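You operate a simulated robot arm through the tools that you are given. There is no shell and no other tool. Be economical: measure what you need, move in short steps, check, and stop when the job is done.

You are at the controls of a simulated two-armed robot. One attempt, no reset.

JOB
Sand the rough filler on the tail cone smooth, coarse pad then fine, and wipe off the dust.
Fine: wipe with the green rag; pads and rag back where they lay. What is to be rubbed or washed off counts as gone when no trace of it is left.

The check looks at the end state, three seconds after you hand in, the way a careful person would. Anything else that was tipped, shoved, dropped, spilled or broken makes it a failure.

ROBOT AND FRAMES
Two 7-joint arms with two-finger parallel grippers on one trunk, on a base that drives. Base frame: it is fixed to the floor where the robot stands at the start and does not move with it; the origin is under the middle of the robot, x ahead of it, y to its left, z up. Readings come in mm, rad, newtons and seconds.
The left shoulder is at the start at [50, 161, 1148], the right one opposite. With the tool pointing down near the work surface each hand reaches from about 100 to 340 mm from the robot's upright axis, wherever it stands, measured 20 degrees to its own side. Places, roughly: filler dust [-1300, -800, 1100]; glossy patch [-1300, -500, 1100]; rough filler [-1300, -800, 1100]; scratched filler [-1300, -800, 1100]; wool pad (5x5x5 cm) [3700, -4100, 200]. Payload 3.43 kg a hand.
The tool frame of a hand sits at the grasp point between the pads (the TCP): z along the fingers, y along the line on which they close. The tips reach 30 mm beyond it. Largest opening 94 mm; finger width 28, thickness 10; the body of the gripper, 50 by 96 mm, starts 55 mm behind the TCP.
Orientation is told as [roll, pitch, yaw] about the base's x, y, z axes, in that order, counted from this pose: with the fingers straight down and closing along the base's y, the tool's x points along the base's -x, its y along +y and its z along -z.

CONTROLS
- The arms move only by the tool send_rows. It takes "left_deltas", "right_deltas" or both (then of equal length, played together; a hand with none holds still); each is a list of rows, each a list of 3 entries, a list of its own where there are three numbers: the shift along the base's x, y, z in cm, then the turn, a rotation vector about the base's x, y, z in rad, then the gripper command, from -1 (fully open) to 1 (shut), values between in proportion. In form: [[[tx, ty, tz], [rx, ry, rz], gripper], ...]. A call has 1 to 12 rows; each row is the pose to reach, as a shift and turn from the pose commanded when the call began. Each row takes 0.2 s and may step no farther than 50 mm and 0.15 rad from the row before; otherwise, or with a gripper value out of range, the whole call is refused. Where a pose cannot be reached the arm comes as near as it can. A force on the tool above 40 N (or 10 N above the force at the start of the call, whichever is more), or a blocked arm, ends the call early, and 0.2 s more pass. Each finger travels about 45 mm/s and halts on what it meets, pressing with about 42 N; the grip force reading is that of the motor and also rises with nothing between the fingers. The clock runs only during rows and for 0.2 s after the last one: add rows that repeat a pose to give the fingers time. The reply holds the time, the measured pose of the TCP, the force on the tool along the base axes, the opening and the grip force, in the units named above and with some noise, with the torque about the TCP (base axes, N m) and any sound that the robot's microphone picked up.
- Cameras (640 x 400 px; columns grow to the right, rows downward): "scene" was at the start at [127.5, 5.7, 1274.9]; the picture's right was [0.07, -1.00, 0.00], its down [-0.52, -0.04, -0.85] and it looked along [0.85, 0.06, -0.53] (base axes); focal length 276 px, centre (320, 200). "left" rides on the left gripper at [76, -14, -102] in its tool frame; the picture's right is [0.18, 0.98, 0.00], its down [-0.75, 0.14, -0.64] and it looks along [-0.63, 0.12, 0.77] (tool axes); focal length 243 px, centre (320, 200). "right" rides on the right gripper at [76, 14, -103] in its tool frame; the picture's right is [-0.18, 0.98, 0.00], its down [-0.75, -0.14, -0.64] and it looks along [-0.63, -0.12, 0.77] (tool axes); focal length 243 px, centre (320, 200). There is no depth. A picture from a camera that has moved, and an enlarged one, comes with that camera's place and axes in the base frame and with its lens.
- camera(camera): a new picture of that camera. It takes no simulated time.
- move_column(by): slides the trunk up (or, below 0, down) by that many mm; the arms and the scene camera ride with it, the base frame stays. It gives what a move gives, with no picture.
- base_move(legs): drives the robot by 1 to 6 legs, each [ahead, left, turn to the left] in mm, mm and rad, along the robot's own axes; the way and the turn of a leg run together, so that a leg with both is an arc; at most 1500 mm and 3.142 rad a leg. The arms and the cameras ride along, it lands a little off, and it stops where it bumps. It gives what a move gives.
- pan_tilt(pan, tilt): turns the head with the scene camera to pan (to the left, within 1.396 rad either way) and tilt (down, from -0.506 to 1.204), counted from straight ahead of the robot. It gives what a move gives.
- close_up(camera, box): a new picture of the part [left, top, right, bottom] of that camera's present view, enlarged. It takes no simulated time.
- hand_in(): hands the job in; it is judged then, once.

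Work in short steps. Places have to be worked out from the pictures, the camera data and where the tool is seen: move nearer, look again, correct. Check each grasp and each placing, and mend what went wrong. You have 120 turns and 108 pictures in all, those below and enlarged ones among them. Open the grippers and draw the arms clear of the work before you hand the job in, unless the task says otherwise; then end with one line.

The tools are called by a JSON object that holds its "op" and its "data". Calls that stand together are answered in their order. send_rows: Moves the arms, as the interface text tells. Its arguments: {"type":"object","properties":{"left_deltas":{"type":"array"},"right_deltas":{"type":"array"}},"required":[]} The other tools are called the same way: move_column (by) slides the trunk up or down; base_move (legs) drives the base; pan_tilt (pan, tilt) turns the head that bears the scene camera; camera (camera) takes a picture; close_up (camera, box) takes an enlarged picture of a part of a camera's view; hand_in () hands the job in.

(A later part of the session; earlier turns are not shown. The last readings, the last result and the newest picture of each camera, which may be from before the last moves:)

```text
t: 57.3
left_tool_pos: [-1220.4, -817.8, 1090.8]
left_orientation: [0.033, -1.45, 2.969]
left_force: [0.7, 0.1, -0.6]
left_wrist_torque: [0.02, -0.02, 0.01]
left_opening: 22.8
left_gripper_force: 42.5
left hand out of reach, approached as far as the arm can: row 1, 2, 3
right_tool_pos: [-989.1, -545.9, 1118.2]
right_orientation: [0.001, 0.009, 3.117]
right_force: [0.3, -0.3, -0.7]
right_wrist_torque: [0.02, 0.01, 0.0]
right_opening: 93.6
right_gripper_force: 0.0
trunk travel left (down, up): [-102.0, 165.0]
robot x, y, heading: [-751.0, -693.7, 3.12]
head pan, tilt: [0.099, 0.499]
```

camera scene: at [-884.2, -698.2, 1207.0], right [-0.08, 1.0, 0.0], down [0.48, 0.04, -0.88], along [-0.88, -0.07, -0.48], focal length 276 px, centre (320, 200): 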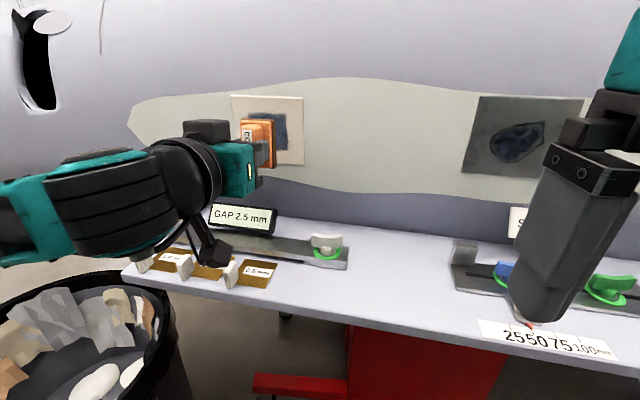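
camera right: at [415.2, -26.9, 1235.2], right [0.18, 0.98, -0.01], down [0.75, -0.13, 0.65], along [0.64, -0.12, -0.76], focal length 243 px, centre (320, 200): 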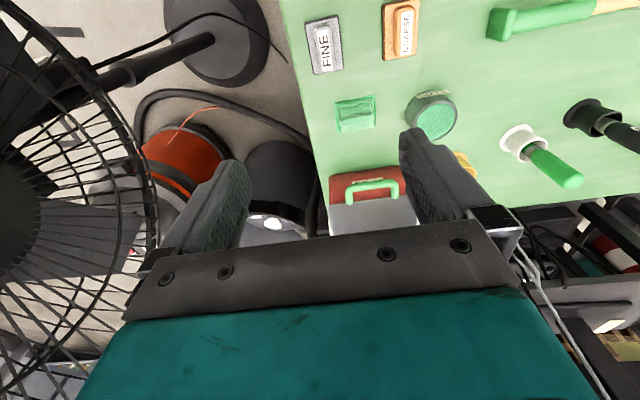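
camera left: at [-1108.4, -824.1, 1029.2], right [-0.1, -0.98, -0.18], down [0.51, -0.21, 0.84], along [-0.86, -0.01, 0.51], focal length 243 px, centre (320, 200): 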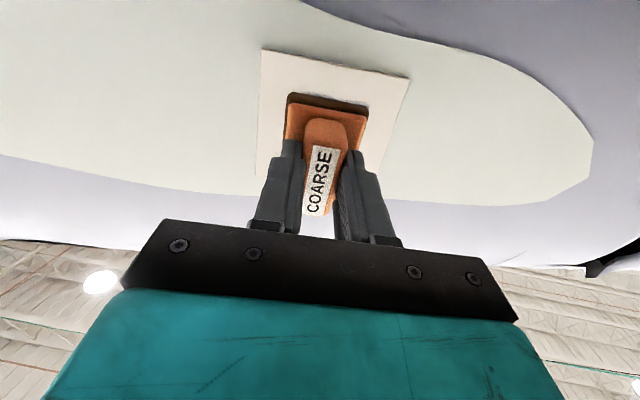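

Wrist limit here; a more stretched arm should allow it. I'll back the base 80 mm and reach 100 mm further with the arm while completing the pitch.

{"op": "base_move", "data": {"legs": [[-80, 0, 0]]}}

{"op": "send_rows", "data": {"left_deltas": [[[-2.5, -0.2, 0], [0, 0.02, 0], 1], [[-5, -0.3, 0], [0, 0.06, 0], 1], [[-7.5, -0.5, 0], [0, 0.1, 0], 1], [[-9, -0.5, 0], [0, 0.12, 0], 1], [[-9, -0.5, 0], [0, 0.12, 0], 1]]}}

```text
t: 58.4
left_tool_pos: [-1140.6, -817.1, 1091.1]
left_orientation: [0.037, -1.45, 2.966]
left_force: [0.5, 0.0, 0.1]
left_wrist_torque: [0.0, -0.01, 0.0]
left_opening: 23.0
left_gripper_force: 41.9
right_tool_pos: [-908.7, -547.5, 1119.7]
right_orientation: [0.002, 0.006, 3.114]
right_force: [1.0, -0.6, 0.9]
right_wrist_torque: [0.01, -0.04, 0.0]
right_opening: 94.1
right_gripper_force: 0.1
trunk travel left (down, up): [-102.0, 165.0]
robot x, y, heading: [-676.7, -691.5, 3.123]
head pan, tilt: [0.099, 0.499]
```

```text
t: 59.6
left_tool_pos: [-1222.3, -794.6, 1115.8]
left_orientation: [0.865, -1.542, 2.154]
left_force: [-0.5, 0.4, -0.7]
left_wrist_torque: [0.0, -0.01, 0.0]
left_opening: 22.8
left_gripper_force: 41.9
left hand out of reach, approached as far as the arm can: row 2, 3, 4, 5
right_tool_pos: [-907.2, -547.9, 1119.1]
right_orientation: [0.001, 0.008, 3.114]
right_force: [-1.2, -0.7, -0.3]
right_wrist_torque: [0.0, 0.0, 0.0]
right_opening: 94.1
right_gripper_force: 0.0
trunk travel left (down, up): [-102.0, 165.0]
robot x, y, heading: [-672.2, -692.3, 3.121]
head pan, tilt: [0.099, 0.499]
```

Pitch is now -1.54 (nearly horizontal); the arm was at full stretch. I'll bring the base ahead 60 and correct the hand's position.

{"op": "base_move", "data": {"legs": [[50, 0, 0]]}}

{"op": "send_rows", "data": {"left_deltas": [[[1.5, -1, -1], [0, 0, 0], 1], [[3, -2, -2], [0, 0, 0], 1], [[4, -2.7, -2.5], [0, 0, 0], 1], [[4, -2.7, -2.5], [0, 0, 0], 1]]}}

{"op": "camera", "data": {"camera": "left"}}

```text
t: 60.6
left_tool_pos: [-1266.0, -794.2, 1116.6]
left_orientation: [0.837, -1.541, 2.184]
left_force: [0.1, 0.2, -0.4]
left_wrist_torque: [0.02, -0.01, 0.01]
left_opening: 23.1
left_gripper_force: 41.6
right_tool_pos: [-957.2, -547.2, 1119.7]
right_orientation: [0.001, 0.009, 3.116]
right_force: [0.0, -0.2, -0.3]
right_wrist_torque: [0.01, -0.01, 0.0]
right_opening: 94.0
right_gripper_force: 0.1
trunk travel left (down, up): [-102.0, 165.0]
robot x, y, heading: [-719.9, -690.0, 3.121]
head pan, tilt: [0.099, 0.499]
stopped in leg 1: the force on the tool passed its limit at 46 N (the readings are from after the stop); the commanded pose is now the measured one
```

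```text
t: 61.6
left_tool_pos: [-1222.6, -805.7, 1104.1]
left_orientation: [0.732, -1.538, 2.297]
left_force: [0.1, -0.4, -1.2]
left_wrist_torque: [0.02, -0.04, 0.03]
left_opening: 23.0
left_gripper_force: 41.7
left hand out of reach, approached as far as the arm can: row 1, 2, 3, 4
right_tool_pos: [-956.7, -546.5, 1119.3]
right_orientation: [0.001, 0.008, 3.117]
right_force: [0.0, 0.7, 0.8]
right_wrist_torque: [0.0, -0.01, -0.03]
right_opening: 94.1
right_gripper_force: 0.1
trunk travel left (down, up): [-102.0, 165.0]
robot x, y, heading: [-718.9, -689.6, 3.126]
head pan, tilt: [0.099, 0.499]
```

```text
75 pictures are left
camera left: at [-1117.2, -804.5, 1029.4], right [-0.11, -0.98, -0.16], down [0.6, -0.19, 0.77], along [-0.79, -0.01, 0.61], focal length 243 px, centre (320, 200)
```

left: 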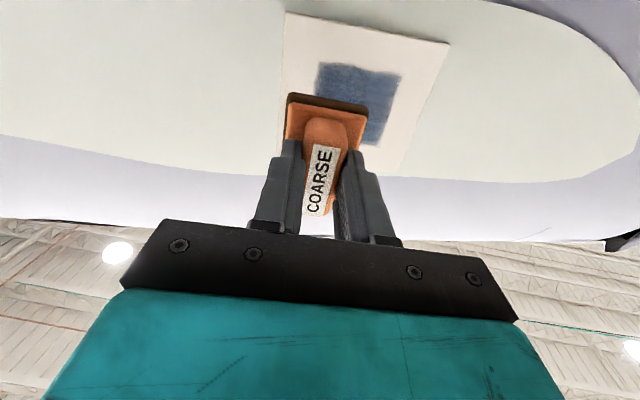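

Contact came at TCP x≈-1267, giving the pad offset. The wrist needs the hand higher relative to the shoulder, so I'll lower the trunk 80 mm and raise the hand.

{"op": "move_column", "data": {"by": -80}}

{"op": "send_rows", "data": {"left_deltas": [[[0, -0.5, 2], [0, 0, 0], 1], [[0, -1, 4], [0, 0.015, 0], 1], [[0, -1.5, 6], [0, 0.03, 0], 1], [[0, -1.5, 6], [0, 0.03, 0], 1]]}}

{"op": "camera", "data": {"camera": "left"}}

```text
t: 62.8
left_tool_pos: [-1222.0, -803.5, 1023.0]
left_orientation: [0.728, -1.537, 2.296]
left_force: [0.4, 0.4, -0.5]
left_wrist_torque: [-0.01, -0.01, -0.02]
left_opening: 23.1
left_gripper_force: 41.9
right_tool_pos: [-957.5, -547.4, 1039.5]
right_orientation: [0.002, 0.009, 3.116]
right_force: [-0.9, 0.5, 0.3]
right_wrist_torque: [-0.01, 0.04, -0.02]
right_opening: 93.9
right_gripper_force: 0.0
trunk travel left (down, up): [-22.0, 245.0]
robot x, y, heading: [-719.5, -693.3, 3.12]
head pan, tilt: [0.099, 0.499]
```

```text
t: 63.8
left_tool_pos: [-1221.5, -820.2, 1083.9]
left_orientation: [1.745, -1.546, 1.284]
left_force: [-0.4, -0.7, -0.7]
left_wrist_torque: [0.01, -0.03, 0.0]
left_opening: 22.7
left_gripper_force: 42.1
right_tool_pos: [-958.4, -546.6, 1038.5]
right_orientation: [0.003, 0.01, 3.116]
right_force: [0.6, 0.3, 0.4]
right_wrist_torque: [-0.02, -0.04, -0.01]
right_opening: 93.9
right_gripper_force: 0.1
trunk travel left (down, up): [-22.0, 245.0]
robot x, y, heading: [-720.4, -690.1, 3.126]
head pan, tilt: [0.099, 0.499]
```

```text
74 pictures are left
camera left: at [-1119.0, -819.1, 1006.3], right [-0.11, -0.98, -0.16], down [0.63, -0.19, 0.75], along [-0.77, -0.01, 0.64], focal length 243 px, centre (320, 200)
```

left: 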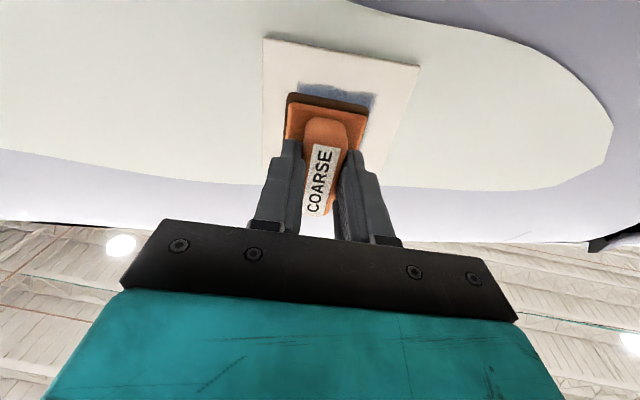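

Pose now reached, pad face parallel with the panel and centred near the filler (≈y -818, z 1087). I'll advance slowly to contact.

{"op": "send_rows", "data": {"left_deltas": [[[-2, 0.02, 0.2], [0, 0, 0], 1], [[-3.5, 0.05, 0.3], [0, 0, 0], 1], [[-4, 0.1, 0.3], [0, 0, 0], 1], [[-4.3, 0.1, 0.3], [0, 0, 0], 1], [[-4.6, 0.1, 0.3], [0, 0, 0], 1], [[-4.6, 0.1, 0.3], [0, 0, 0], 1]]}}

{"op": "camera", "data": {"camera": "scene"}}

```text
t: 65.2
left_tool_pos: [-1267.0, -820.5, 1086.1]
left_orientation: [1.738, -1.545, 1.291]
left_force: [0.8, 0.6, -0.4]
left_wrist_torque: [0.02, -0.01, -0.01]
left_opening: 22.7
left_gripper_force: 42.0
right_tool_pos: [-958.3, -547.2, 1038.6]
right_orientation: [0.0, 0.007, 3.116]
right_force: [0.3, 0.0, 0.1]
right_wrist_torque: [-0.01, 0.03, -0.01]
right_opening: 94.3
right_gripper_force: 0.1
trunk travel left (down, up): [-22.0, 245.0]
robot x, y, heading: [-719.7, -695.0, 3.127]
head pan, tilt: [0.099, 0.499]
```

```text
73 pictures are left
camera scene: at [-852.5, -698.9, 1126.9], right [-0.08, 1.0, 0.0], down [0.48, 0.04, -0.88], along [-0.88, -0.07, -0.48], focal length 276 px, centre (320, 200)
```

scene: 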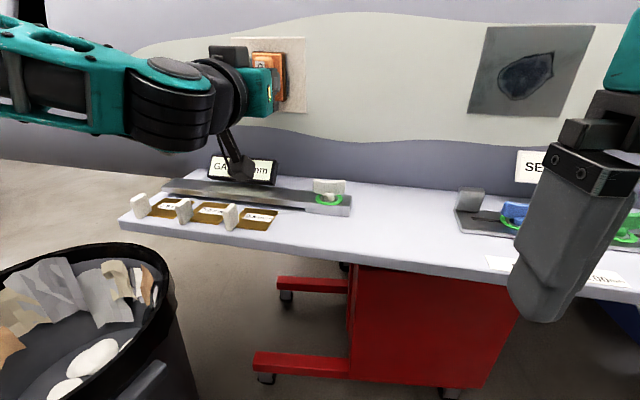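

No contact yet. Advance a few mm more in 2 mm rows.

{"op": "send_rows", "data": {"left_deltas": [[[-0.3, 0.1, 0.1], [0, 0, 0], 1], [[-0.6, 0.1, 0.1], [0, 0, 0], 1], [[-0.9, 0.1, 0.1], [0, 0, 0], 1], [[-1.2, 0.1, 0.1], [0, 0, 0], 1], [[-1.5, 0.1, 0.1], [0, 0, 0], 1], [[-1.5, 0.1, 0.1], [0, 0, 0], 1]]}}

{"op": "close_up", "data": {"camera": "scene", "box": [200, 20, 340, 120]}}

```text
t: 66.2
left_tool_pos: [-1273.1, -817.7, 1087.4]
left_orientation: [1.653, -1.544, 1.367]
left_force: [21.0, -6.6, 2.3]
left_wrist_torque: [-0.2, -0.56, -0.11]
left_opening: 23.1
left_gripper_force: 42.2
right_tool_pos: [-955.0, -548.0, 1039.7]
right_orientation: [0.002, 0.004, 3.119]
right_force: [-0.6, -0.7, 0.3]
right_wrist_torque: [0.01, 0.01, -0.02]
right_opening: 93.9
right_gripper_force: 0.0
trunk travel left (down, up): [-22.0, 245.0]
robot x, y, heading: [-720.8, -690.6, 3.126]
head pan, tilt: [0.099, 0.499]
stopped in row 4 (left hand): the force on the tool passed its limit at 44 N (the readings are from after the stop); the commanded pose is now the measured one
```

```text
4.00 times, centred on (270, 70) of scene
camera zoom: at [-849.0, -700.1, 1127.5], right [-0.08, 1.0, 0.0], down [0.47, 0.04, -0.88], along [-0.88, -0.07, -0.48], focal length 1104 px, centre (520, 720)
```

zoom: 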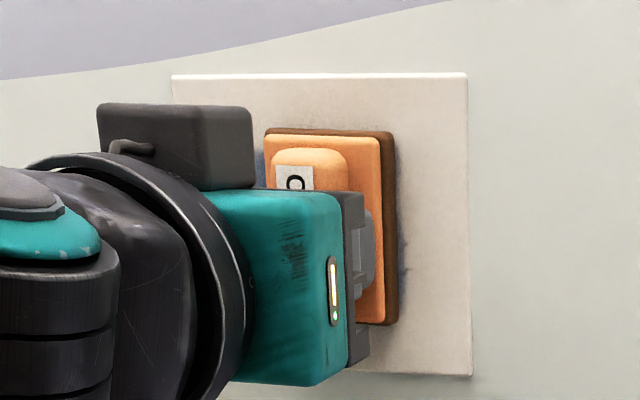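

Contact at TCP x≈-1273 with ~21 N. Now stroke back and forth across y (following the panel's slope), at slightly different heights.

{"op": "send_rows", "data": {"left_deltas": [[[0.25, 2, 0], [0, 0, 0], 1], [[0, 0, 0.3], [0, 0, 0], 1], [[-0.25, -2, 0.5], [0, 0, 0], 1], [[0, 0, 0.8], [0, 0, 0], 1], [[0.25, 2, 1], [0, 0, 0], 1], [[0, 0, 1], [0, 0, 0], 1], [[-0.25, -2, 0.5], [0, 0, 0], 1], [[0, 0, 0], [0, 0, 0], 1], [[0.25, 2, -0.5], [0, 0, 0], 1], [[0, 0, -0.8], [0, 0, 0], 1], [[-0.25, -2, -0.8], [0, 0, 0], 1], [[0, 0, 0], [0, 0, 0], 1]]}}

{"op": "close_up", "data": {"camera": "scene", "box": [200, 20, 340, 120]}}

```text
t: 67.1
left_tool_pos: [-1274.8, -829.6, 1092.6]
left_orientation: [1.513, -1.545, 1.525]
left_force: [19.6, -7.6, 0.3]
left_wrist_torque: [0.03, 0.14, -0.26]
left_opening: 23.3
left_gripper_force: 42.3
right_tool_pos: [-954.9, -548.8, 1039.6]
right_orientation: [0.001, 0.006, 3.118]
right_force: [0.1, -0.6, 0.8]
right_wrist_torque: [-0.01, -0.01, 0.03]
right_opening: 94.2
right_gripper_force: 0.1
trunk travel left (down, up): [-22.0, 245.0]
robot x, y, heading: [-717.9, -692.8, 3.128]
head pan, tilt: [0.099, 0.499]
stopped in row 4 (left hand): the force on the tool passed its limit at 43 N (the readings are from after the stop); the commanded pose is now the measured one
```

```text
4.00 times, centred on (270, 70) of scene
camera zoom: at [-849.0, -700.1, 1127.3], right [-0.08, 1.0, 0.0], down [0.47, 0.04, -0.88], along [-0.88, -0.07, -0.48], focal length 1104 px, centre (520, 720)
```

zoom: 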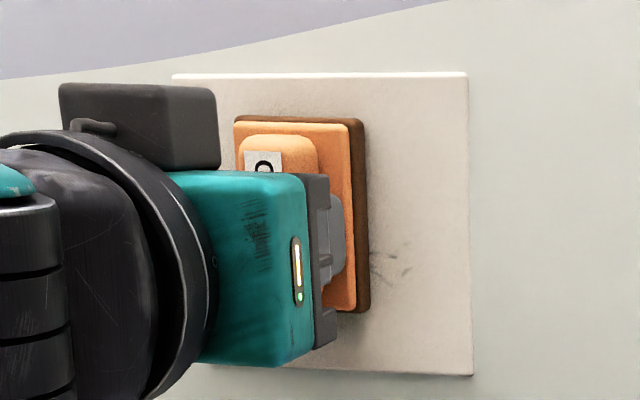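

It is cutting; residual scratches remain on the right. I'll ease the pressure by ~2 mm and continue wider strokes.

{"op": "send_rows", "data": {"left_deltas": [[[0.3, 1.2, 0], [0, 0, 0], 1], [[0.55, 3, 0], [0, 0, 0], 1], [[0.3, 1.2, -0.3], [0, 0, 0], 1], [[0.05, -0.6, -0.6], [0, 0, 0], 1], [[0.3, 1.2, -0.9], [0, 0, 0], 1], [[0.55, 3, -1.2], [0, 0, 0], 1], [[0.3, 1.2, -1.5], [0, 0, 0], 1], [[0.05, -0.6, -1.5], [0, 0, 0], 1], [[0.3, 1.2, -1.5], [0, 0, 0], 1], [[0.55, 3, -1.2], [0, 0, 0], 1], [[0.55, 3, 0], [0, 0, 0], 1], [[0.3, 1.2, 0], [0, 0, 0], 1]]}}

{"op": "close_up", "data": {"camera": "scene", "box": [200, 20, 340, 120]}}

```text
t: 69.7
left_tool_pos: [-1272.3, -814.2, 1093.5]
left_orientation: [1.537, -1.545, 1.493]
left_force: [20.3, 2.3, 0.1]
left_wrist_torque: [0.12, -0.31, -0.7]
left_opening: 23.0
left_gripper_force: 42.8
right_tool_pos: [-955.3, -546.9, 1039.7]
right_orientation: [0.001, 0.008, 3.117]
right_force: [0.5, -0.3, -0.4]
right_wrist_torque: [-0.01, -0.04, -0.04]
right_opening: 94.2
right_gripper_force: 0.1
trunk travel left (down, up): [-22.0, 245.0]
robot x, y, heading: [-720.6, -691.9, 3.124]
head pan, tilt: [0.099, 0.499]
```

```text
4.00 times, centred on (270, 70) of scene
camera zoom: at [-849.6, -698.9, 1127.4], right [-0.08, 1.0, 0.0], down [0.47, 0.04, -0.88], along [-0.88, -0.07, -0.48], focal length 1104 px, centre (520, 720)
```

zoom: 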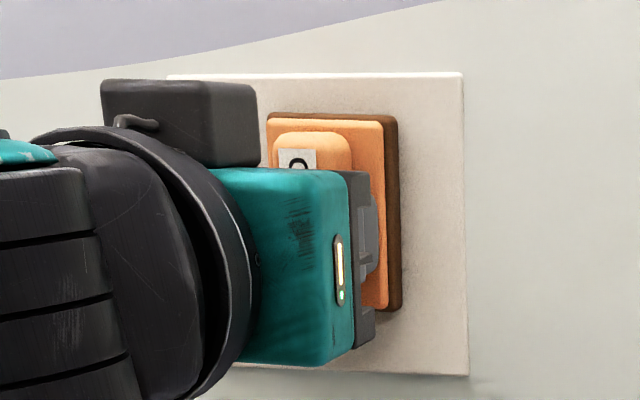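

Good, steady force and no early stop. One more set biased to the left and lower part, then lift off and inspect.

{"op": "send_rows", "data": {"left_deltas": [[[-0.2, -1.3, 0], [0, 0, 0], 1], [[-0.38, -2.8, 0], [0, 0, 0], 1], [[-0.2, -1.3, -0.4], [0, 0, 0], 1], [[0.1, 1, -0.8], [0, 0, 0], 1], [[-0.2, -1.3, -1.2], [0, 0, 0], 1], [[-0.38, -2.8, -1.6], [0, 0, 0], 1], [[-0.2, -1.3, -1.8], [0, 0, 0], 1], [[0.1, 1, -1.8], [0, 0, 0], 1], [[0.1, 1, 0.4], [0, 0, 0], 1], [[-0.2, -1.3, 0.6], [0, 0, 0], 1], [[-0.38, -2.8, 0.4], [0, 0, 0], 1], [[1.5, -2.8, 0], [0, 0, 0], 1]]}}

{"op": "send_rows", "data": {"left_deltas": [[[4, 0, 0], [0, 0, 0], 1], [[7, -3, 0], [0, 0, 0], 1], [[7, -7, 0], [0, 0, 0], 1], [[7, -10, 0], [0, 0, 0], 1]]}}

{"op": "close_up", "data": {"camera": "scene", "box": [200, 20, 340, 120]}}

```text
t: 72.3
left_tool_pos: [-1262.7, -843.8, 1090.5]
left_orientation: [1.36, -1.544, 1.681]
left_force: [1.0, -0.5, -0.7]
left_wrist_torque: [0.03, -0.04, 0.01]
left_opening: 23.2
left_gripper_force: 42.2
right_tool_pos: [-956.3, -547.7, 1039.3]
right_orientation: [0.0, 0.008, 3.119]
right_force: [-0.1, 0.9, -0.2]
right_wrist_torque: [-0.01, 0.02, 0.03]
right_opening: 94.1
right_gripper_force: 0.1
trunk travel left (down, up): [-22.0, 245.0]
robot x, y, heading: [-719.2, -694.0, 3.128]
head pan, tilt: [0.099, 0.499]
```

```text
t: 73.3
left_tool_pos: [-1189.9, -945.1, 1091.2]
left_orientation: [1.37, -1.545, 1.662]
left_force: [0.5, -0.3, -0.8]
left_wrist_torque: [0.03, -0.04, -0.01]
left_opening: 22.7
left_gripper_force: 41.5
right_tool_pos: [-956.8, -547.7, 1039.7]
right_orientation: [0.003, 0.009, 3.12]
right_force: [0.4, -0.2, 0.8]
right_wrist_torque: [0.03, 0.0, 0.0]
right_opening: 93.9
right_gripper_force: 0.0
trunk travel left (down, up): [-22.0, 245.0]
robot x, y, heading: [-718.6, -693.4, 3.129]
head pan, tilt: [0.099, 0.499]
```

```text
4.00 times, centred on (270, 70) of scene
camera zoom: at [-851.6, -699.4, 1127.0], right [-0.08, 1.0, 0.0], down [0.48, 0.04, -0.88], along [-0.88, -0.07, -0.48], focal length 1104 px, centre (520, 720)
```

zoom: 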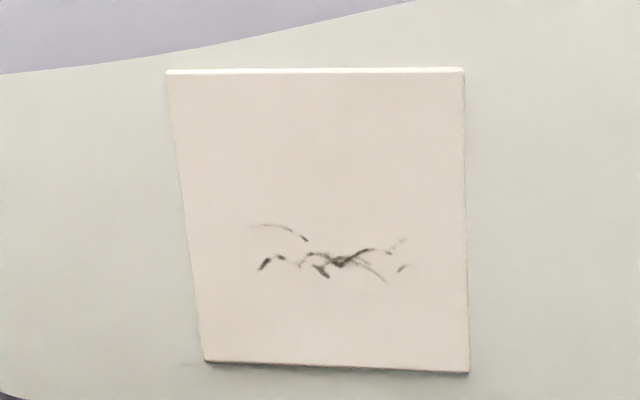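

Blue is mostly gone with dark streaks left. I'll zoom tighter to judge them.

{"op": "close_up", "data": {"camera": "scene", "box": [235, 30, 310, 117]}}

```text
4.60 times, centred on (272, 74) of scene
camera zoom: at [-851.6, -699.4, 1127.0], right [-0.08, 1.0, 0.0], down [0.48, 0.04, -0.88], along [-0.88, -0.07, -0.48], focal length 1269 px, centre (538, 782)
```

zoom: 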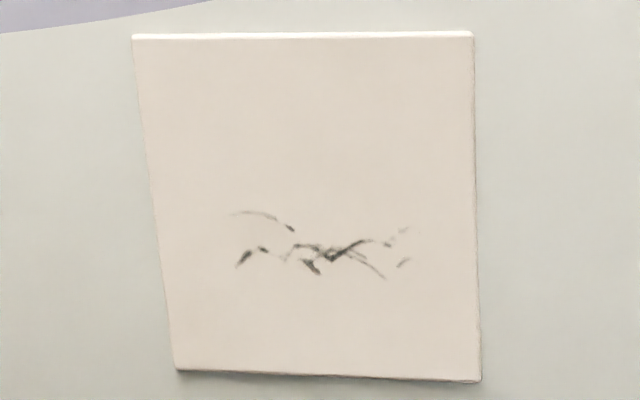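

I'll make another coarse pass centred on the streaks to tell leftover rough filler from scratches.

{"op": "send_rows", "data": {"left_deltas": [[[0, 4, -0.7], [0, 0, 0], 1], [[0, 8, -1], [0, 0, 0], 1], [[0, 11.5, -1], [0, 0, 0], 1], [[-4, 11.5, -1], [0, 0, 0], 1], [[-7.5, 11.5, -1], [0, 0, 0], 1], [[-8.2, 11.5, -1], [0, 0, 0], 1]]}}

{"op": "send_rows", "data": {"left_deltas": [[[-0.3, 0.3, 0], [0, 0, 0], 1], [[-0.1, 2.3, 0], [0, 0, 0], 1], [[-0.3, 0.3, 0.3], [0, 0, 0], 1], [[-0.6, -1.7, 0.3], [0, 0, 0], 1], [[-0.3, 0.3, -0.4], [0, 0, 0], 1], [[-0.1, 2.3, -0.4], [0, 0, 0], 1], [[-0.3, 0.3, -0.8], [0, 0, 0], 1], [[-0.6, -1.7, -0.8], [0, 0, 0], 1], [[-0.3, 0.3, 0], [0, 0, 0], 1], [[-0.1, 2.3, 0.5], [0, 0, 0], 1], [[-0.3, 0.3, 0.5], [0, 0, 0], 1], [[-0.6, -1.7, 0.5], [0, 0, 0], 1]]}}

```text
t: 74.7
left_tool_pos: [-1274.0, -827.3, 1080.2]
left_orientation: [1.349, -1.545, 1.687]
left_force: [3.0, -1.5, -1.4]
left_wrist_torque: [0.04, 0.04, -0.01]
left_opening: 22.6
left_gripper_force: 41.7
right_tool_pos: [-955.6, -547.5, 1039.6]
right_orientation: [0.002, 0.01, 3.119]
right_force: [-0.2, -0.3, 0.2]
right_wrist_torque: [0.01, -0.01, 0.04]
right_opening: 94.1
right_gripper_force: 0.0
trunk travel left (down, up): [-22.0, 245.0]
robot x, y, heading: [-720.7, -688.5, 3.129]
head pan, tilt: [0.099, 0.499]
```

```text
t: 77.3
left_tool_pos: [-1276.2, -846.2, 1085.2]
left_orientation: [1.441, -1.545, 1.59]
left_force: [16.4, 1.7, -1.3]
left_wrist_torque: [0.06, -0.09, -0.6]
left_opening: 22.9
left_gripper_force: 42.2
right_tool_pos: [-955.0, -547.3, 1039.4]
right_orientation: [0.0, 0.007, 3.12]
right_force: [0.3, 0.4, -0.1]
right_wrist_torque: [0.0, -0.03, -0.02]
right_opening: 93.8
right_gripper_force: 0.1
trunk travel left (down, up): [-22.0, 245.0]
robot x, y, heading: [-720.7, -689.2, 3.127]
head pan, tilt: [0.099, 0.499]
```

Pull off and inspect.

{"op": "send_rows", "data": {"left_deltas": [[[4, 0, 0], [0, 0, 0], 1], [[8, -3, 0], [0, 0, 0], 1], [[8, -7, 0], [0, 0, 0], 1], [[8, -11, 0], [0, 0, 0], 1]]}}

{"op": "close_up", "data": {"camera": "scene", "box": [235, 30, 310, 117]}}

```text
t: 78.3
left_tool_pos: [-1196.7, -960.4, 1083.2]
left_orientation: [1.362, -1.543, 1.669]
left_force: [0.3, -0.5, -1.5]
left_wrist_torque: [0.0, -0.01, -0.03]
left_opening: 23.0
left_gripper_force: 42.4
right_tool_pos: [-956.6, -547.7, 1038.9]
right_orientation: [0.002, 0.008, 3.119]
right_force: [0.4, 0.2, 0.3]
right_wrist_torque: [-0.02, -0.02, -0.01]
right_opening: 93.7
right_gripper_force: 0.1
trunk travel left (down, up): [-22.0, 245.0]
robot x, y, heading: [-720.1, -694.5, 3.122]
head pan, tilt: [0.099, 0.499]
```

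```text
4.60 times, centred on (272, 74) of scene
camera zoom: at [-851.6, -699.4, 1127.0], right [-0.08, 1.0, 0.0], down [0.48, 0.04, -0.88], along [-0.88, -0.07, -0.48], focal length 1269 px, centre (538, 782)
```

zoom: 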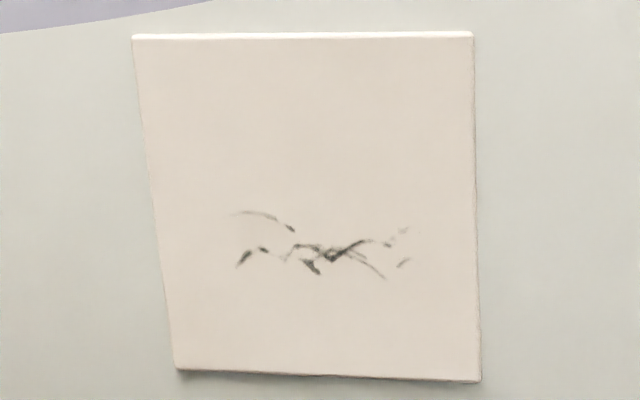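

Unchanged, so those are the scratches meant for the fine pad; coarse is done. Back off from the cone, turning the hand fingers-down again.

{"op": "base_move", "data": {"legs": [[-150, 0, 0]]}}

{"op": "send_rows", "data": {"left_deltas": [[[1.5, 1, 0], [-0.0178, -0.1393, 0], 1], [[3, 2, 0], [-0.0357, -0.2787, 0], 1], [[4.5, 3, 0], [-0.0535, -0.418, 0], 1], [[6, 4, 0], [-0.0713, -0.5573, 0], 1], [[7.5, 5, 0], [-0.0892, -0.6967, 0], 1], [[9, 6, 0], [-0.107, -0.836, 0], 1], [[10.5, 7, 0], [-0.1249, -0.9753, 0], 1], [[12, 8, 0], [-0.1427, -1.1147, 0], 1], [[13.5, 9, 0], [-0.1605, -1.254, 0], 1], [[15, 10, 0], [-0.1784, -1.3933, 0], 1], [[16, 10, 0], [-0.1962, -1.5327, 0], 1], [[16, 10, 0], [-0.1962, -1.5327, 0], 1]]}}

{"op": "base_move", "data": {"legs": [[-100, 0, 0], [-300, -800, 0], [0, 0, 2.81]]}}

{"op": "pan_tilt", "data": {"pan": 0.35, "tilt": 0.9}}

```text
t: 79.7
left_tool_pos: [-1046.6, -963.0, 1084.6]
left_orientation: [1.365, -1.545, 1.671]
left_force: [-0.5, -0.8, -1.4]
left_wrist_torque: [-0.02, 0.0, -0.02]
left_opening: 22.8
left_gripper_force: 42.3
right_tool_pos: [-808.3, -550.0, 1040.7]
right_orientation: [0.002, 0.007, 3.12]
right_force: [0.8, 0.2, 1.2]
right_wrist_torque: [0.02, 0.01, 0.0]
right_opening: 94.0
right_gripper_force: 0.0
trunk travel left (down, up): [-22.0, 245.0]
robot x, y, heading: [-570.4, -695.8, 3.125]
head pan, tilt: [0.099, 0.499]
```

```text
t: 82.3
left_tool_pos: [-886.9, -863.8, 1083.4]
left_orientation: [0.023, -0.018, 2.989]
left_force: [0.0, -0.2, -0.6]
left_wrist_torque: [-0.04, 0.0, 0.0]
left_opening: 23.2
left_gripper_force: 42.3
right_tool_pos: [-808.1, -551.3, 1040.0]
right_orientation: [0.002, 0.009, 3.12]
right_force: [0.0, 0.1, 0.4]
right_wrist_torque: [-0.01, 0.03, 0.01]
right_opening: 94.1
right_gripper_force: 0.2
trunk travel left (down, up): [-22.0, 245.0]
robot x, y, heading: [-572.4, -695.7, 3.13]
head pan, tilt: [0.099, 0.499]
```

```text
t: 97.1
left_tool_pos: [202.5, 157.5, 1086.5]
left_orientation: [0.023, -0.02, -0.499]
left_force: [0.5, 0.6, -0.8]
left_wrist_torque: [0.0, 0.03, 0.01]
left_opening: 22.8
left_gripper_force: 41.7
right_tool_pos: [23.9, -110.8, 1038.6]
right_orientation: [0.003, 0.008, -0.367]
right_force: [0.2, -0.5, -0.2]
right_wrist_torque: [0.0, 0.01, 0.02]
right_opening: 94.4
right_gripper_force: 0.1
trunk travel left (down, up): [-22.0, 245.0]
robot x, y, heading: [-152.7, 103.1, -0.359]
head pan, tilt: [0.099, 0.499]
```

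```text
t: 98.0
left_tool_pos: [203.9, 156.6, 1085.1]
left_orientation: [0.022, -0.02, -0.496]
left_force: [0.1, 0.0, -0.8]
left_wrist_torque: [-0.01, 0.0, 0.01]
left_opening: 23.1
left_gripper_force: 41.8
right_tool_pos: [22.2, -110.7, 1038.3]
right_orientation: [0.0, 0.008, -0.365]
right_force: [-0.1, -0.2, 0.5]
right_wrist_torque: [0.02, 0.0, 0.01]
right_opening: 94.0
right_gripper_force: 0.1
trunk travel left (down, up): [-22.0, 245.0]
robot x, y, heading: [-152.9, 104.9, -0.363]
head pan, tilt: [0.351, 0.901]
```

Drive in to the bench stance.

{"op": "base_move", "data": {"legs": [[276, 4, 0.012]]}}

{"op": "move_column", "data": {"by": -10}}

{"op": "camera", "data": {"camera": "scene"}}

```text
t: 99.9
left_tool_pos: [460.3, 69.1, 1086.3]
left_orientation: [0.023, -0.018, -0.491]
left_force: [0.3, 0.1, -0.9]
left_wrist_torque: [0.0, 0.03, 0.02]
left_opening: 22.8
left_gripper_force: 42.1
right_tool_pos: [282.4, -201.8, 1039.7]
right_orientation: [0.002, 0.008, -0.358]
right_force: [0.2, 0.8, -0.5]
right_wrist_torque: [0.02, 0.05, 0.01]
right_opening: 94.0
right_gripper_force: 0.0
trunk travel left (down, up): [-22.0, 245.0]
robot x, y, heading: [108.5, 15.7, -0.352]
head pan, tilt: [0.351, 0.901]
```

```text
t: 100.5
left_tool_pos: [459.8, 69.8, 1074.4]
left_orientation: [0.023, -0.02, -0.491]
left_force: [1.3, 0.6, -0.4]
left_wrist_torque: [0.0, -0.02, 0.01]
left_opening: 23.0
left_gripper_force: 41.6
right_tool_pos: [281.5, -201.1, 1029.5]
right_orientation: [0.002, 0.009, -0.36]
right_force: [-0.1, 0.6, 0.7]
right_wrist_torque: [-0.01, 0.0, 0.03]
right_opening: 94.0
right_gripper_force: 0.1
trunk travel left (down, up): [-12.0, 255.0]
robot x, y, heading: [105.4, 14.4, -0.354]
head pan, tilt: [0.351, 0.901]
```

```text
66 pictures are left
camera scene: at [215.6, -0.6, 1083.1], right [0.0, -1.0, 0.0], down [-0.78, 0.0, -0.62], along [0.62, 0.0, -0.78], focal length 276 px, centre (320, 200)
```

scene: 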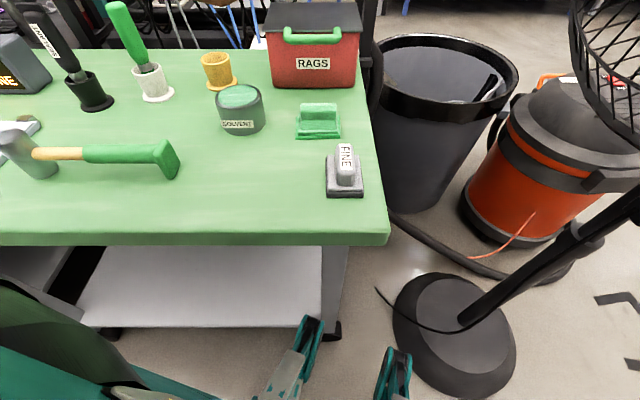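

Bench is as I left it. Swing the pad over its spot with yaw 0 and lower to z≈890.

{"op": "send_rows", "data": {"left_deltas": [[[0.5, 0.2, -4], [0, 0, 0.12], 1], [[0.9, 0.4, -8], [0, 0, 0.24], 1], [[1.3, 0.6, -12], [0, 0, 0.36], 1], [[1.6, 0.8, -16], [0, 0, 0.491], 1], [[1.6, 0.8, -18.4], [0, 0, 0.491], 1], [[1.6, 0.8, -18.4], [0, 0, 0.491], 1]]}}

{"op": "send_rows", "data": {"left_deltas": [[[0, 0, -1], [-0.023, 0.019, 0], 1], [[0, 0, -2], [-0.023, 0.019, 0], 1], [[0, 0, -2], [-0.023, 0.019, 0], 1]]}}

{"op": "camera", "data": {"camera": "scene"}}

```text
t: 101.9
left_tool_pos: [475.0, 79.1, 889.3]
left_orientation: [0.023, -0.02, 0.002]
left_force: [-0.1, 0.4, -0.2]
left_wrist_torque: [-0.01, 0.0, 0.01]
left_opening: 22.9
left_gripper_force: 41.7
right_tool_pos: [282.1, -202.0, 1029.1]
right_orientation: [0.002, 0.008, -0.359]
right_force: [-0.8, 0.7, -0.6]
right_wrist_torque: [0.01, -0.04, -0.04]
right_opening: 93.8
right_gripper_force: 0.1
trunk travel left (down, up): [-12.0, 255.0]
robot x, y, heading: [104.2, 13.3, -0.347]
head pan, tilt: [0.351, 0.901]
```

```text
t: 102.7
left_tool_pos: [476.5, 77.6, 870.4]
left_orientation: [0.001, 0.0, 0.002]
left_force: [-0.1, 0.7, -0.9]
left_wrist_torque: [0.02, 0.03, 0.0]
left_opening: 23.1
left_gripper_force: 42.3
right_tool_pos: [282.3, -200.8, 1029.3]
right_orientation: [0.001, 0.009, -0.358]
right_force: [0.3, 0.2, -0.3]
right_wrist_torque: [-0.02, -0.02, -0.02]
right_opening: 94.1
right_gripper_force: 0.0
trunk travel left (down, up): [-12.0, 255.0]
robot x, y, heading: [105.5, 12.8, -0.348]
head pan, tilt: [0.351, 0.901]
```

```text
65 pictures are left
camera scene: at [215.7, -0.7, 1083.1], right [0.0, -1.0, 0.0], down [-0.78, 0.0, -0.62], along [0.62, 0.0, -0.78], focal length 276 px, centre (320, 200)
```

scene: 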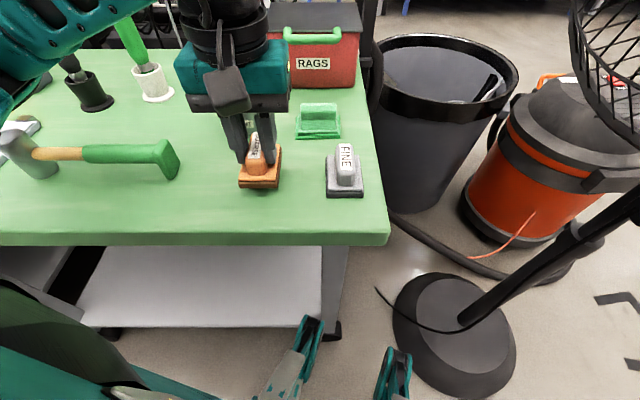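

Directly over its spot. Lower to the resting height (TCP ≈ 851), release, and rise.

{"op": "send_rows", "data": {"left_deltas": [[[0, 0, -0.8], [0, 0, 0], 1], [[0, 0, -1.5], [0, 0, 0], 1], [[0, 0, -1.9], [0, 0, 0], 1], [[0, 0, -1.95], [0, 0, 0], 1], [[0, 0, -1.95], [0, 0, 0], 0], [[0, 0, -1.95], [0, 0, 0], -0.2], [[0, 0, -1.95], [0, 0, 0], -0.2], [[0, 0, 2], [0, 0, 0], -0.2], [[0, 0, 5], [0, 0, 0], -0.2], [[0, 0, 5], [0, 0, 0], -1]]}}

{"op": "close_up", "data": {"camera": "scene", "box": [200, 100, 360, 220]}}

```text
t: 104.9
left_tool_pos: [476.3, 75.3, 922.4]
left_orientation: [0.0, 0.0, 0.0]
left_force: [0.2, -0.1, 0.4]
left_wrist_torque: [-0.02, 0.01, 0.0]
left_opening: 91.2
left_gripper_force: 0.0
right_tool_pos: [281.5, -200.1, 1028.8]
right_orientation: [0.001, 0.008, -0.355]
right_force: [-0.1, -0.8, 0.2]
right_wrist_torque: [0.0, 0.02, 0.02]
right_opening: 93.9
right_gripper_force: 0.1
trunk travel left (down, up): [-12.0, 255.0]
robot x, y, heading: [105.5, 12.7, -0.349]
head pan, tilt: [0.351, 0.901]
```

```text
3.33 times, centred on (280, 160) of scene
camera zoom: at [215.6, -0.7, 1083.1], right [0.0, -1.0, 0.0], down [-0.78, 0.0, -0.62], along [0.62, 0.0, -0.78], focal length 920 px, centre (453, 333)
```

zoom: 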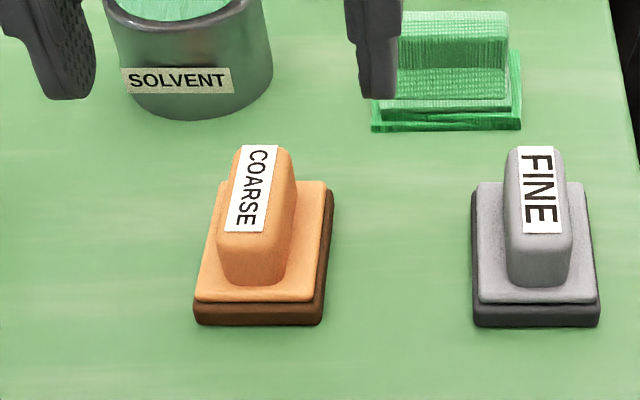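

COARSE is back exactly (same spacing to FINE). FINE's handle is 110 mm to the right, at about (476,-33). Move over and descend.

{"op": "send_rows", "data": {"left_deltas": [[[0, -4, 0], [0, 0, 0], -1], [[0, -8, 0], [0, 0, 0], -1], [[0, -10.8, 0], [0, 0, 0], -1], [[0, -10.8, -2.5], [0, 0, 0], -1], [[0, -10.8, -4.5], [0, 0, 0], -1], [[0, -10.8, -6], [0, 0, 0], -1], [[0, -10.8, -6], [0, 0, 0], -1]]}}

{"op": "close_up", "data": {"camera": "scene", "box": [260, 100, 420, 220]}}

{"op": "camera", "data": {"camera": "left"}}

```text
t: 106.5
left_tool_pos: [477.6, -31.4, 861.6]
left_orientation: [0.0, 0.0, 0.003]
left_force: [-0.4, -0.3, 0.1]
left_wrist_torque: [0.04, -0.03, 0.02]
left_opening: 93.9
left_gripper_force: 0.0
right_tool_pos: [282.8, -201.3, 1029.2]
right_orientation: [0.0, 0.009, -0.357]
right_force: [-0.1, 0.8, -0.1]
right_wrist_torque: [0.0, 0.02, -0.02]
right_opening: 94.1
right_gripper_force: 0.1
trunk travel left (down, up): [-12.0, 255.0]
robot x, y, heading: [105.0, 14.7, -0.349]
head pan, tilt: [0.351, 0.901]
```

```text
3.33 times, centred on (340, 160) of scene
camera zoom: at [215.7, -0.7, 1083.1], right [0.0, -1.0, 0.0], down [-0.78, 0.0, -0.62], along [0.62, 0.0, -0.78], focal length 920 px, centre (253, 333)
```

zoom: 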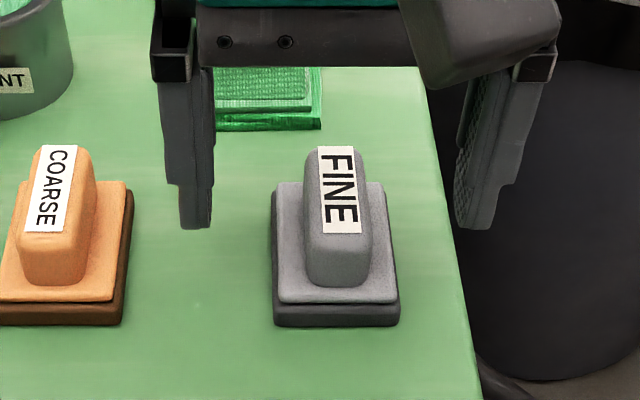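

```text
62 pictures are left
camera left: at [399.9, -45.5, 964.4], right [-0.18, 0.98, 0.0], down [0.75, 0.14, 0.64], along [0.63, 0.12, -0.77], focal length 243 px, centre (320, 200)
```

left: 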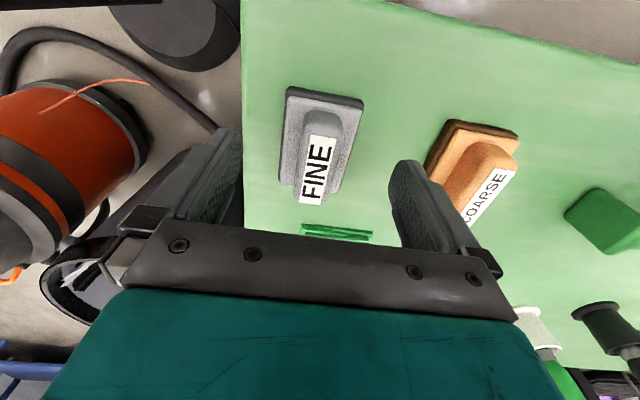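

Centred between the fingers. Descend to 851 and close, then lift.

{"op": "send_rows", "data": {"left_deltas": [[[-0.1, -0.1, -0.6], [0, 0, 0], -1], [[-0.1, -0.1, -1.05], [0, 0, 0], -0.5], [[-0.1, -0.1, -1.05], [0, 0, 0], 0], [[-0.1, -0.1, -1.05], [0, 0, 0], 1], [[-0.1, -0.1, -1.05], [0, 0, 0], 1], [[-0.1, -0.1, -1.05], [0, 0, 0], 1], [[-0.1, -0.1, -1.05], [0, 0, 0], 1], [[-0.1, -0.1, -1.05], [0, 0, 0], 1], [[-0.1, -0.1, -1.05], [0, 0, 0], 1]]}}

```text
t: 108.5
left_tool_pos: [476.3, -32.1, 851.6]
left_orientation: [0.001, 0.0, 0.002]
left_force: [-0.1, -0.8, 0.1]
left_wrist_torque: [-0.01, 0.0, 0.02]
left_opening: 22.8
left_gripper_force: 41.9
right_tool_pos: [282.0, -201.1, 1029.5]
right_orientation: [0.002, 0.008, -0.36]
right_force: [-0.4, 0.5, 1.1]
right_wrist_torque: [-0.04, 0.02, 0.04]
right_opening: 94.0
right_gripper_force: 0.1
trunk travel left (down, up): [-12.0, 255.0]
robot x, y, heading: [105.3, 13.6, -0.35]
head pan, tilt: [0.351, 0.901]
```

FINE held. Lift, return to the carry pose, and drive back to the cone.

{"op": "send_rows", "data": {"left_deltas": [[[0, 0, 2], [0, 0, 0], 1], [[0, 0, 6], [0, 0, 0], 1], [[0, 0, 11], [0, 0, 0], 1], [[0, 3, 15], [0, 0, 0], 1], [[-0.5, 6, 19], [0, 0, -0.1], 1], [[-1, 8, 22], [0, 0, -0.24], 1], [[-1.6, 10, 23.5], [0, 0, -0.37], 1], [[-1.6, 10, 23.5], [0, 0, -0.49], 1]]}}

{"op": "base_move", "data": {"legs": [[-276, -4, -0.012], [0, 0, -2.81], [300, 800, 0], [100, 0, 0]]}}

{"op": "pan_tilt", "data": {"pan": 0.1, "tilt": 0.5}}

{"op": "camera", "data": {"camera": "scene"}}

```text
refused: row 5 steps farther than a row can; nothing moved
```

```text
t: 124.8
left_tool_pos: [-931.3, -772.0, 850.6]
left_orientation: [0.001, 0.001, -2.809]
left_force: [0.6, 0.7, 0.5]
left_wrist_torque: [0.01, -0.03, 0.0]
left_opening: 22.9
left_gripper_force: 42.2
right_tool_pos: [-803.6, -548.9, 1028.7]
right_orientation: [0.001, 0.009, 3.115]
right_force: [-0.1, 0.6, 0.4]
right_wrist_torque: [0.03, 0.01, 0.02]
right_opening: 94.1
right_gripper_force: 0.0
trunk travel left (down, up): [-12.0, 255.0]
robot x, y, heading: [-564.4, -695.0, 3.124]
head pan, tilt: [0.351, 0.901]
```

```text
t: 125.7
left_tool_pos: [-930.1, -772.0, 849.9]
left_orientation: [0.0, 0.001, -2.809]
left_force: [0.0, 0.2, -0.3]
left_wrist_torque: [0.01, 0.01, -0.03]
left_opening: 23.0
left_gripper_force: 41.7
right_tool_pos: [-803.2, -549.3, 1029.5]
right_orientation: [0.001, 0.007, 3.114]
right_force: [0.3, -0.7, 0.4]
right_wrist_torque: [0.02, -0.02, 0.01]
right_opening: 94.0
right_gripper_force: 0.1
trunk travel left (down, up): [-12.0, 255.0]
robot x, y, heading: [-564.3, -695.4, 3.123]
head pan, tilt: [0.099, 0.499]
```

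```text
61 pictures are left
camera scene: at [-698.4, -701.5, 1116.9], right [-0.08, 1.0, 0.0], down [0.48, 0.04, -0.88], along [-0.87, -0.07, -0.48], focal length 276 px, centre (320, 200)
```

scene: 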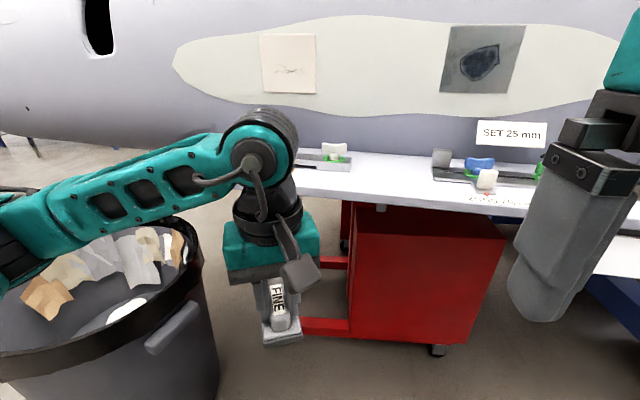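

My lift was refused (row step too big), so the pad slid off the bench edge in the grip while backing. It's still held and the path was clear of the COARSE pad; I'll check the bench on return. Now lift and align the yaw.

{"op": "send_rows", "data": {"left_deltas": [[[0.5, -0.5, 4], [0, 0, -0.08], 1], [[1, -1, 8], [0, 0, -0.16], 1], [[2, -2, 12], [0, 0, -0.24], 1], [[3, -3, 16], [0, 0, -0.32], 1], [[4, -4, 20], [0, 0, -0.4], 1], [[4.5, -5, 23], [0, 0, -0.46], 1], [[4.5, -6, 23], [0, 0, -0.46], 1]]}}

{"op": "camera", "data": {"camera": "left"}}

```text
t: 127.2
left_tool_pos: [-886.2, -832.4, 1078.9]
left_orientation: [0.0, -0.001, 3.012]
left_force: [0.3, 1.1, -1.6]
left_wrist_torque: [0.04, -0.01, 0.02]
left_opening: 23.0
left_gripper_force: 41.7
right_tool_pos: [-804.4, -549.5, 1028.8]
right_orientation: [0.002, 0.009, 3.115]
right_force: [-0.8, -0.3, -0.3]
right_wrist_torque: [-0.04, 0.02, 0.02]
right_opening: 93.8
right_gripper_force: 0.1
trunk travel left (down, up): [-12.0, 255.0]
robot x, y, heading: [-564.6, -694.0, 3.12]
head pan, tilt: [0.099, 0.499]
```

```text
60 pictures are left
camera left: at [-808.7, -827.8, 1182.7], right [0.06, -1.0, 0.0], down [-0.77, -0.04, 0.64], along [-0.64, -0.04, -0.77], focal length 243 px, centre (320, 200)
```

left: 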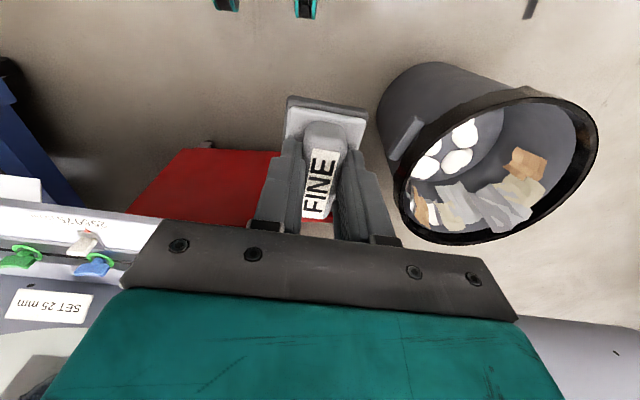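

Grip unchanged. Pitch the hand to horizontal as before, then check reach.

{"op": "send_rows", "data": {"left_deltas": [[[-1.5, 0, 0], [0.0181, 0.1409, 0], 1], [[-3, 0, 0], [0.0361, 0.2818, 0], 1], [[-4.5, 0, 0], [0.0542, 0.4227, 0], 1], [[-6, 0, 0], [0.0722, 0.5636, 0], 1], [[-7.5, 0, 0], [0.0903, 0.7045, 0], 1], [[-9, 0, 0.2], [0.1083, 0.8455, 0], 1], [[-10.5, 0, 0.4], [0.1264, 0.9864, 0], 1], [[-12, 0, 0.6], [0.1444, 1.1273, 0], 1], [[-13.5, 0, 0.8], [0.1625, 1.2682, 0], 1], [[-15, 0, 0.8], [0.1805, 1.409, 0], 1], [[-16.5, 0, 0.8], [0.1985, 1.55, 0], 1], [[-17, 0, 0.8], [0.1985, 1.55, 0], 1]]}}

{"op": "base_move", "data": {"legs": [[145, 0, 0]]}}

{"op": "close_up", "data": {"camera": "scene", "box": [160, 20, 360, 180]}}

```text
t: 129.8
left_tool_pos: [-1056.9, -831.5, 1089.0]
left_orientation: [0.044, -1.565, 2.971]
left_force: [-0.1, -0.3, -1.4]
left_wrist_torque: [-0.02, -0.01, -0.02]
left_opening: 22.9
left_gripper_force: 41.6
right_tool_pos: [-803.7, -548.9, 1029.6]
right_orientation: [0.001, 0.008, 3.115]
right_force: [0.7, -0.7, -0.1]
right_wrist_torque: [-0.02, 0.02, -0.02]
right_opening: 94.2
right_gripper_force: 0.0
trunk travel left (down, up): [-12.0, 255.0]
robot x, y, heading: [-566.9, -695.9, 3.119]
head pan, tilt: [0.099, 0.499]
```

```text
t: 131.2
left_tool_pos: [-1202.1, -829.2, 1089.2]
left_orientation: [0.048, -1.563, 2.965]
left_force: [0.2, 0.3, -0.5]
left_wrist_torque: [-0.01, -0.03, 0.01]
left_opening: 22.8
left_gripper_force: 41.9
right_tool_pos: [-947.3, -546.2, 1030.4]
right_orientation: [0.003, 0.008, 3.114]
right_force: [-0.8, -0.1, -0.1]
right_wrist_torque: [0.0, 0.01, -0.01]
right_opening: 94.1
right_gripper_force: 0.0
trunk travel left (down, up): [-12.0, 255.0]
robot x, y, heading: [-712.7, -696.5, 3.121]
head pan, tilt: [0.099, 0.499]
```

```text
2.50 times, centred on (260, 100) of scene
camera zoom: at [-843.2, -698.5, 1116.9], right [-0.08, 1.0, 0.0], down [0.48, 0.04, -0.88], along [-0.88, -0.07, -0.48], focal length 690 px, centre (470, 450)
```

zoom: 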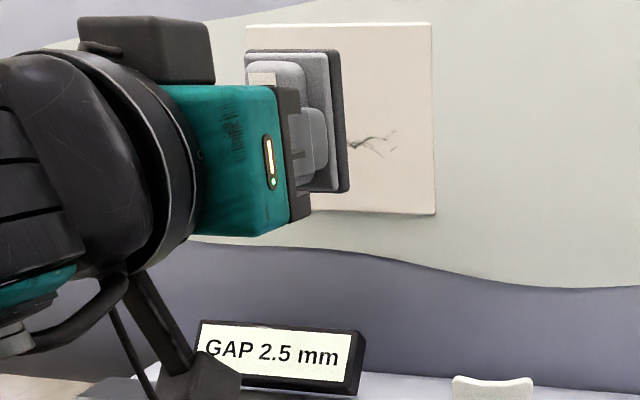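

Pad ready in front of the panel. Advance to light contact.

{"op": "send_rows", "data": {"left_deltas": [[[-3, 0.8, -0.3], [0, 0, 0], 1], [[-5.5, 1.2, -0.5], [0, 0, 0], 1], [[-6.3, 1.2, -0.5], [0, 0, 0], 1], [[-6.7, 1.2, -0.5], [0, 0, 0], 1], [[-7, 1.2, -0.5], [0, 0, 0], 1], [[-7.3, 1.2, -0.5], [0, 0, 0], 1], [[-7.5, 1.2, -0.5], [0, 0, 0], 1]]}}

```text
t: 132.8
left_tool_pos: [-1273.5, -817.8, 1084.5]
left_orientation: [0.087, -1.564, 2.926]
left_force: [30.9, -5.3, -11.7]
left_wrist_torque: [0.21, 0.64, 0.2]
left_opening: 23.0
left_gripper_force: 42.0
right_tool_pos: [-944.8, -546.9, 1030.0]
right_orientation: [0.001, 0.004, 3.115]
right_force: [-1.2, 0.2, 0.0]
right_wrist_torque: [0.03, -0.03, 0.01]
right_opening: 93.9
right_gripper_force: 0.0
trunk travel left (down, up): [-12.0, 255.0]
robot x, y, heading: [-708.9, -694.5, 3.121]
head pan, tilt: [0.099, 0.499]
```

Contact at 31 N; ease slightly and stroke.

{"op": "send_rows", "data": {"left_deltas": [[[0.15, 0, 0], [0, 0, 0], 1], [[0.4, 2.2, 0], [0, 0, 0], 1], [[0.15, 0, 0.3], [0, 0, 0], 1], [[-0.1, -2.2, 0.5], [0, 0, 0], 1], [[0.15, 0, 0.8], [0, 0, 0], 1], [[0.4, 2.2, 1.2], [0, 0, 0], 1], [[0.15, 0, 1], [0, 0, 0], 1], [[-0.1, -2.2, 0.6], [0, 0, 0], 1], [[0.15, 0, 0], [0, 0, 0], 1], [[0.4, 2.2, -0.5], [0, 0, 0], 1], [[0.15, 0, -0.9], [0, 0, 0], 1], [[-0.1, -2.2, -0.9], [0, 0, 0], 1]]}}

{"op": "send_rows", "data": {"left_deltas": [[[0.25, 2.2, 0], [0, 0, 0], 1], [[0.5, 4.4, 0], [0, 0, 0], 1], [[0.25, 2.2, -0.3], [0, 0, 0], 1], [[0, 0, -0.3], [0, 0, 0], 1], [[0.25, 2.2, 0.4], [0, 0, 0], 1], [[0.5, 4.4, 0.6], [0, 0, 0], 1], [[0.25, 2.2, 0.8], [0, 0, 0], 1], [[0, 0, 0.8], [0, 0, 0], 1], [[0.25, 2.2, 1.2], [0, 0, 0], 1], [[0.5, 4.4, 1.2], [0, 0, 0], 1], [[0.25, 2.2, 1.6], [0, 0, 0], 1], [[0, 0, 1.6], [0, 0, 0], 1]]}}

```text
t: 135.4
left_tool_pos: [-1274.6, -836.1, 1076.2]
left_orientation: [0.156, -1.564, 2.856]
left_force: [19.2, 2.0, -2.3]
left_wrist_torque: [0.01, 0.3, 0.03]
left_opening: 22.9
left_gripper_force: 41.8
right_tool_pos: [-945.2, -546.2, 1029.7]
right_orientation: [0.001, 0.008, 3.114]
right_force: [-0.5, 0.6, 0.1]
right_wrist_torque: [0.01, -0.02, 0.01]
right_opening: 94.1
right_gripper_force: 0.0
trunk travel left (down, up): [-12.0, 255.0]
robot x, y, heading: [-710.3, -695.6, 3.116]
head pan, tilt: [0.099, 0.499]
```

```text
t: 138.0
left_tool_pos: [-1276.3, -839.2, 1093.4]
left_orientation: [0.238, -1.565, 2.776]
left_force: [15.6, 1.0, -1.0]
left_wrist_torque: [0.08, -0.05, -0.04]
left_opening: 22.9
left_gripper_force: 41.7
right_tool_pos: [-945.7, -546.6, 1030.3]
right_orientation: [0.0, 0.007, 3.115]
right_force: [0.2, -0.7, 1.0]
right_wrist_torque: [-0.01, 0.03, -0.02]
right_opening: 93.8
right_gripper_force: 0.0
trunk travel left (down, up): [-12.0, 255.0]
robot x, y, heading: [-711.4, -692.8, 3.118]
head pan, tilt: [0.099, 0.499]
```

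Good strokes. Back off and inspect.

{"op": "send_rows", "data": {"left_deltas": [[[4, 0, 0], [0, 0, 0], 1], [[8, -3, 0], [0, 0, 0], 1], [[8, -7, 0], [0, 0, 0], 1], [[8, -11, 0], [0, 0, 0], 1]]}}

{"op": "close_up", "data": {"camera": "scene", "box": [230, 20, 310, 110]}}

```text
t: 139.0
left_tool_pos: [-1196.5, -950.7, 1090.7]
left_orientation: [0.064, -1.564, 2.95]
left_force: [-0.1, 0.2, -1.0]
left_wrist_torque: [-0.04, -0.07, 0.02]
left_opening: 23.1
left_gripper_force: 41.9
right_tool_pos: [-947.7, -546.1, 1029.2]
right_orientation: [0.001, 0.009, 3.115]
right_force: [0.2, -0.2, 0.5]
right_wrist_torque: [-0.01, 0.0, -0.03]
right_opening: 93.8
right_gripper_force: 0.1
trunk travel left (down, up): [-12.0, 255.0]
robot x, y, heading: [-710.8, -693.4, 3.122]
head pan, tilt: [0.099, 0.499]
```

```text
4.44 times, centred on (270, 65) of scene
camera zoom: at [-842.9, -698.6, 1117.0], right [-0.08, 1.0, 0.0], down [0.48, 0.04, -0.88], along [-0.88, -0.07, -0.48], focal length 1226 px, centre (542, 800)
```

zoom: 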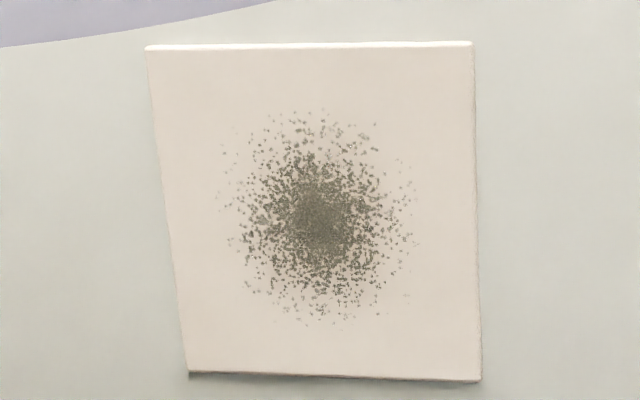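

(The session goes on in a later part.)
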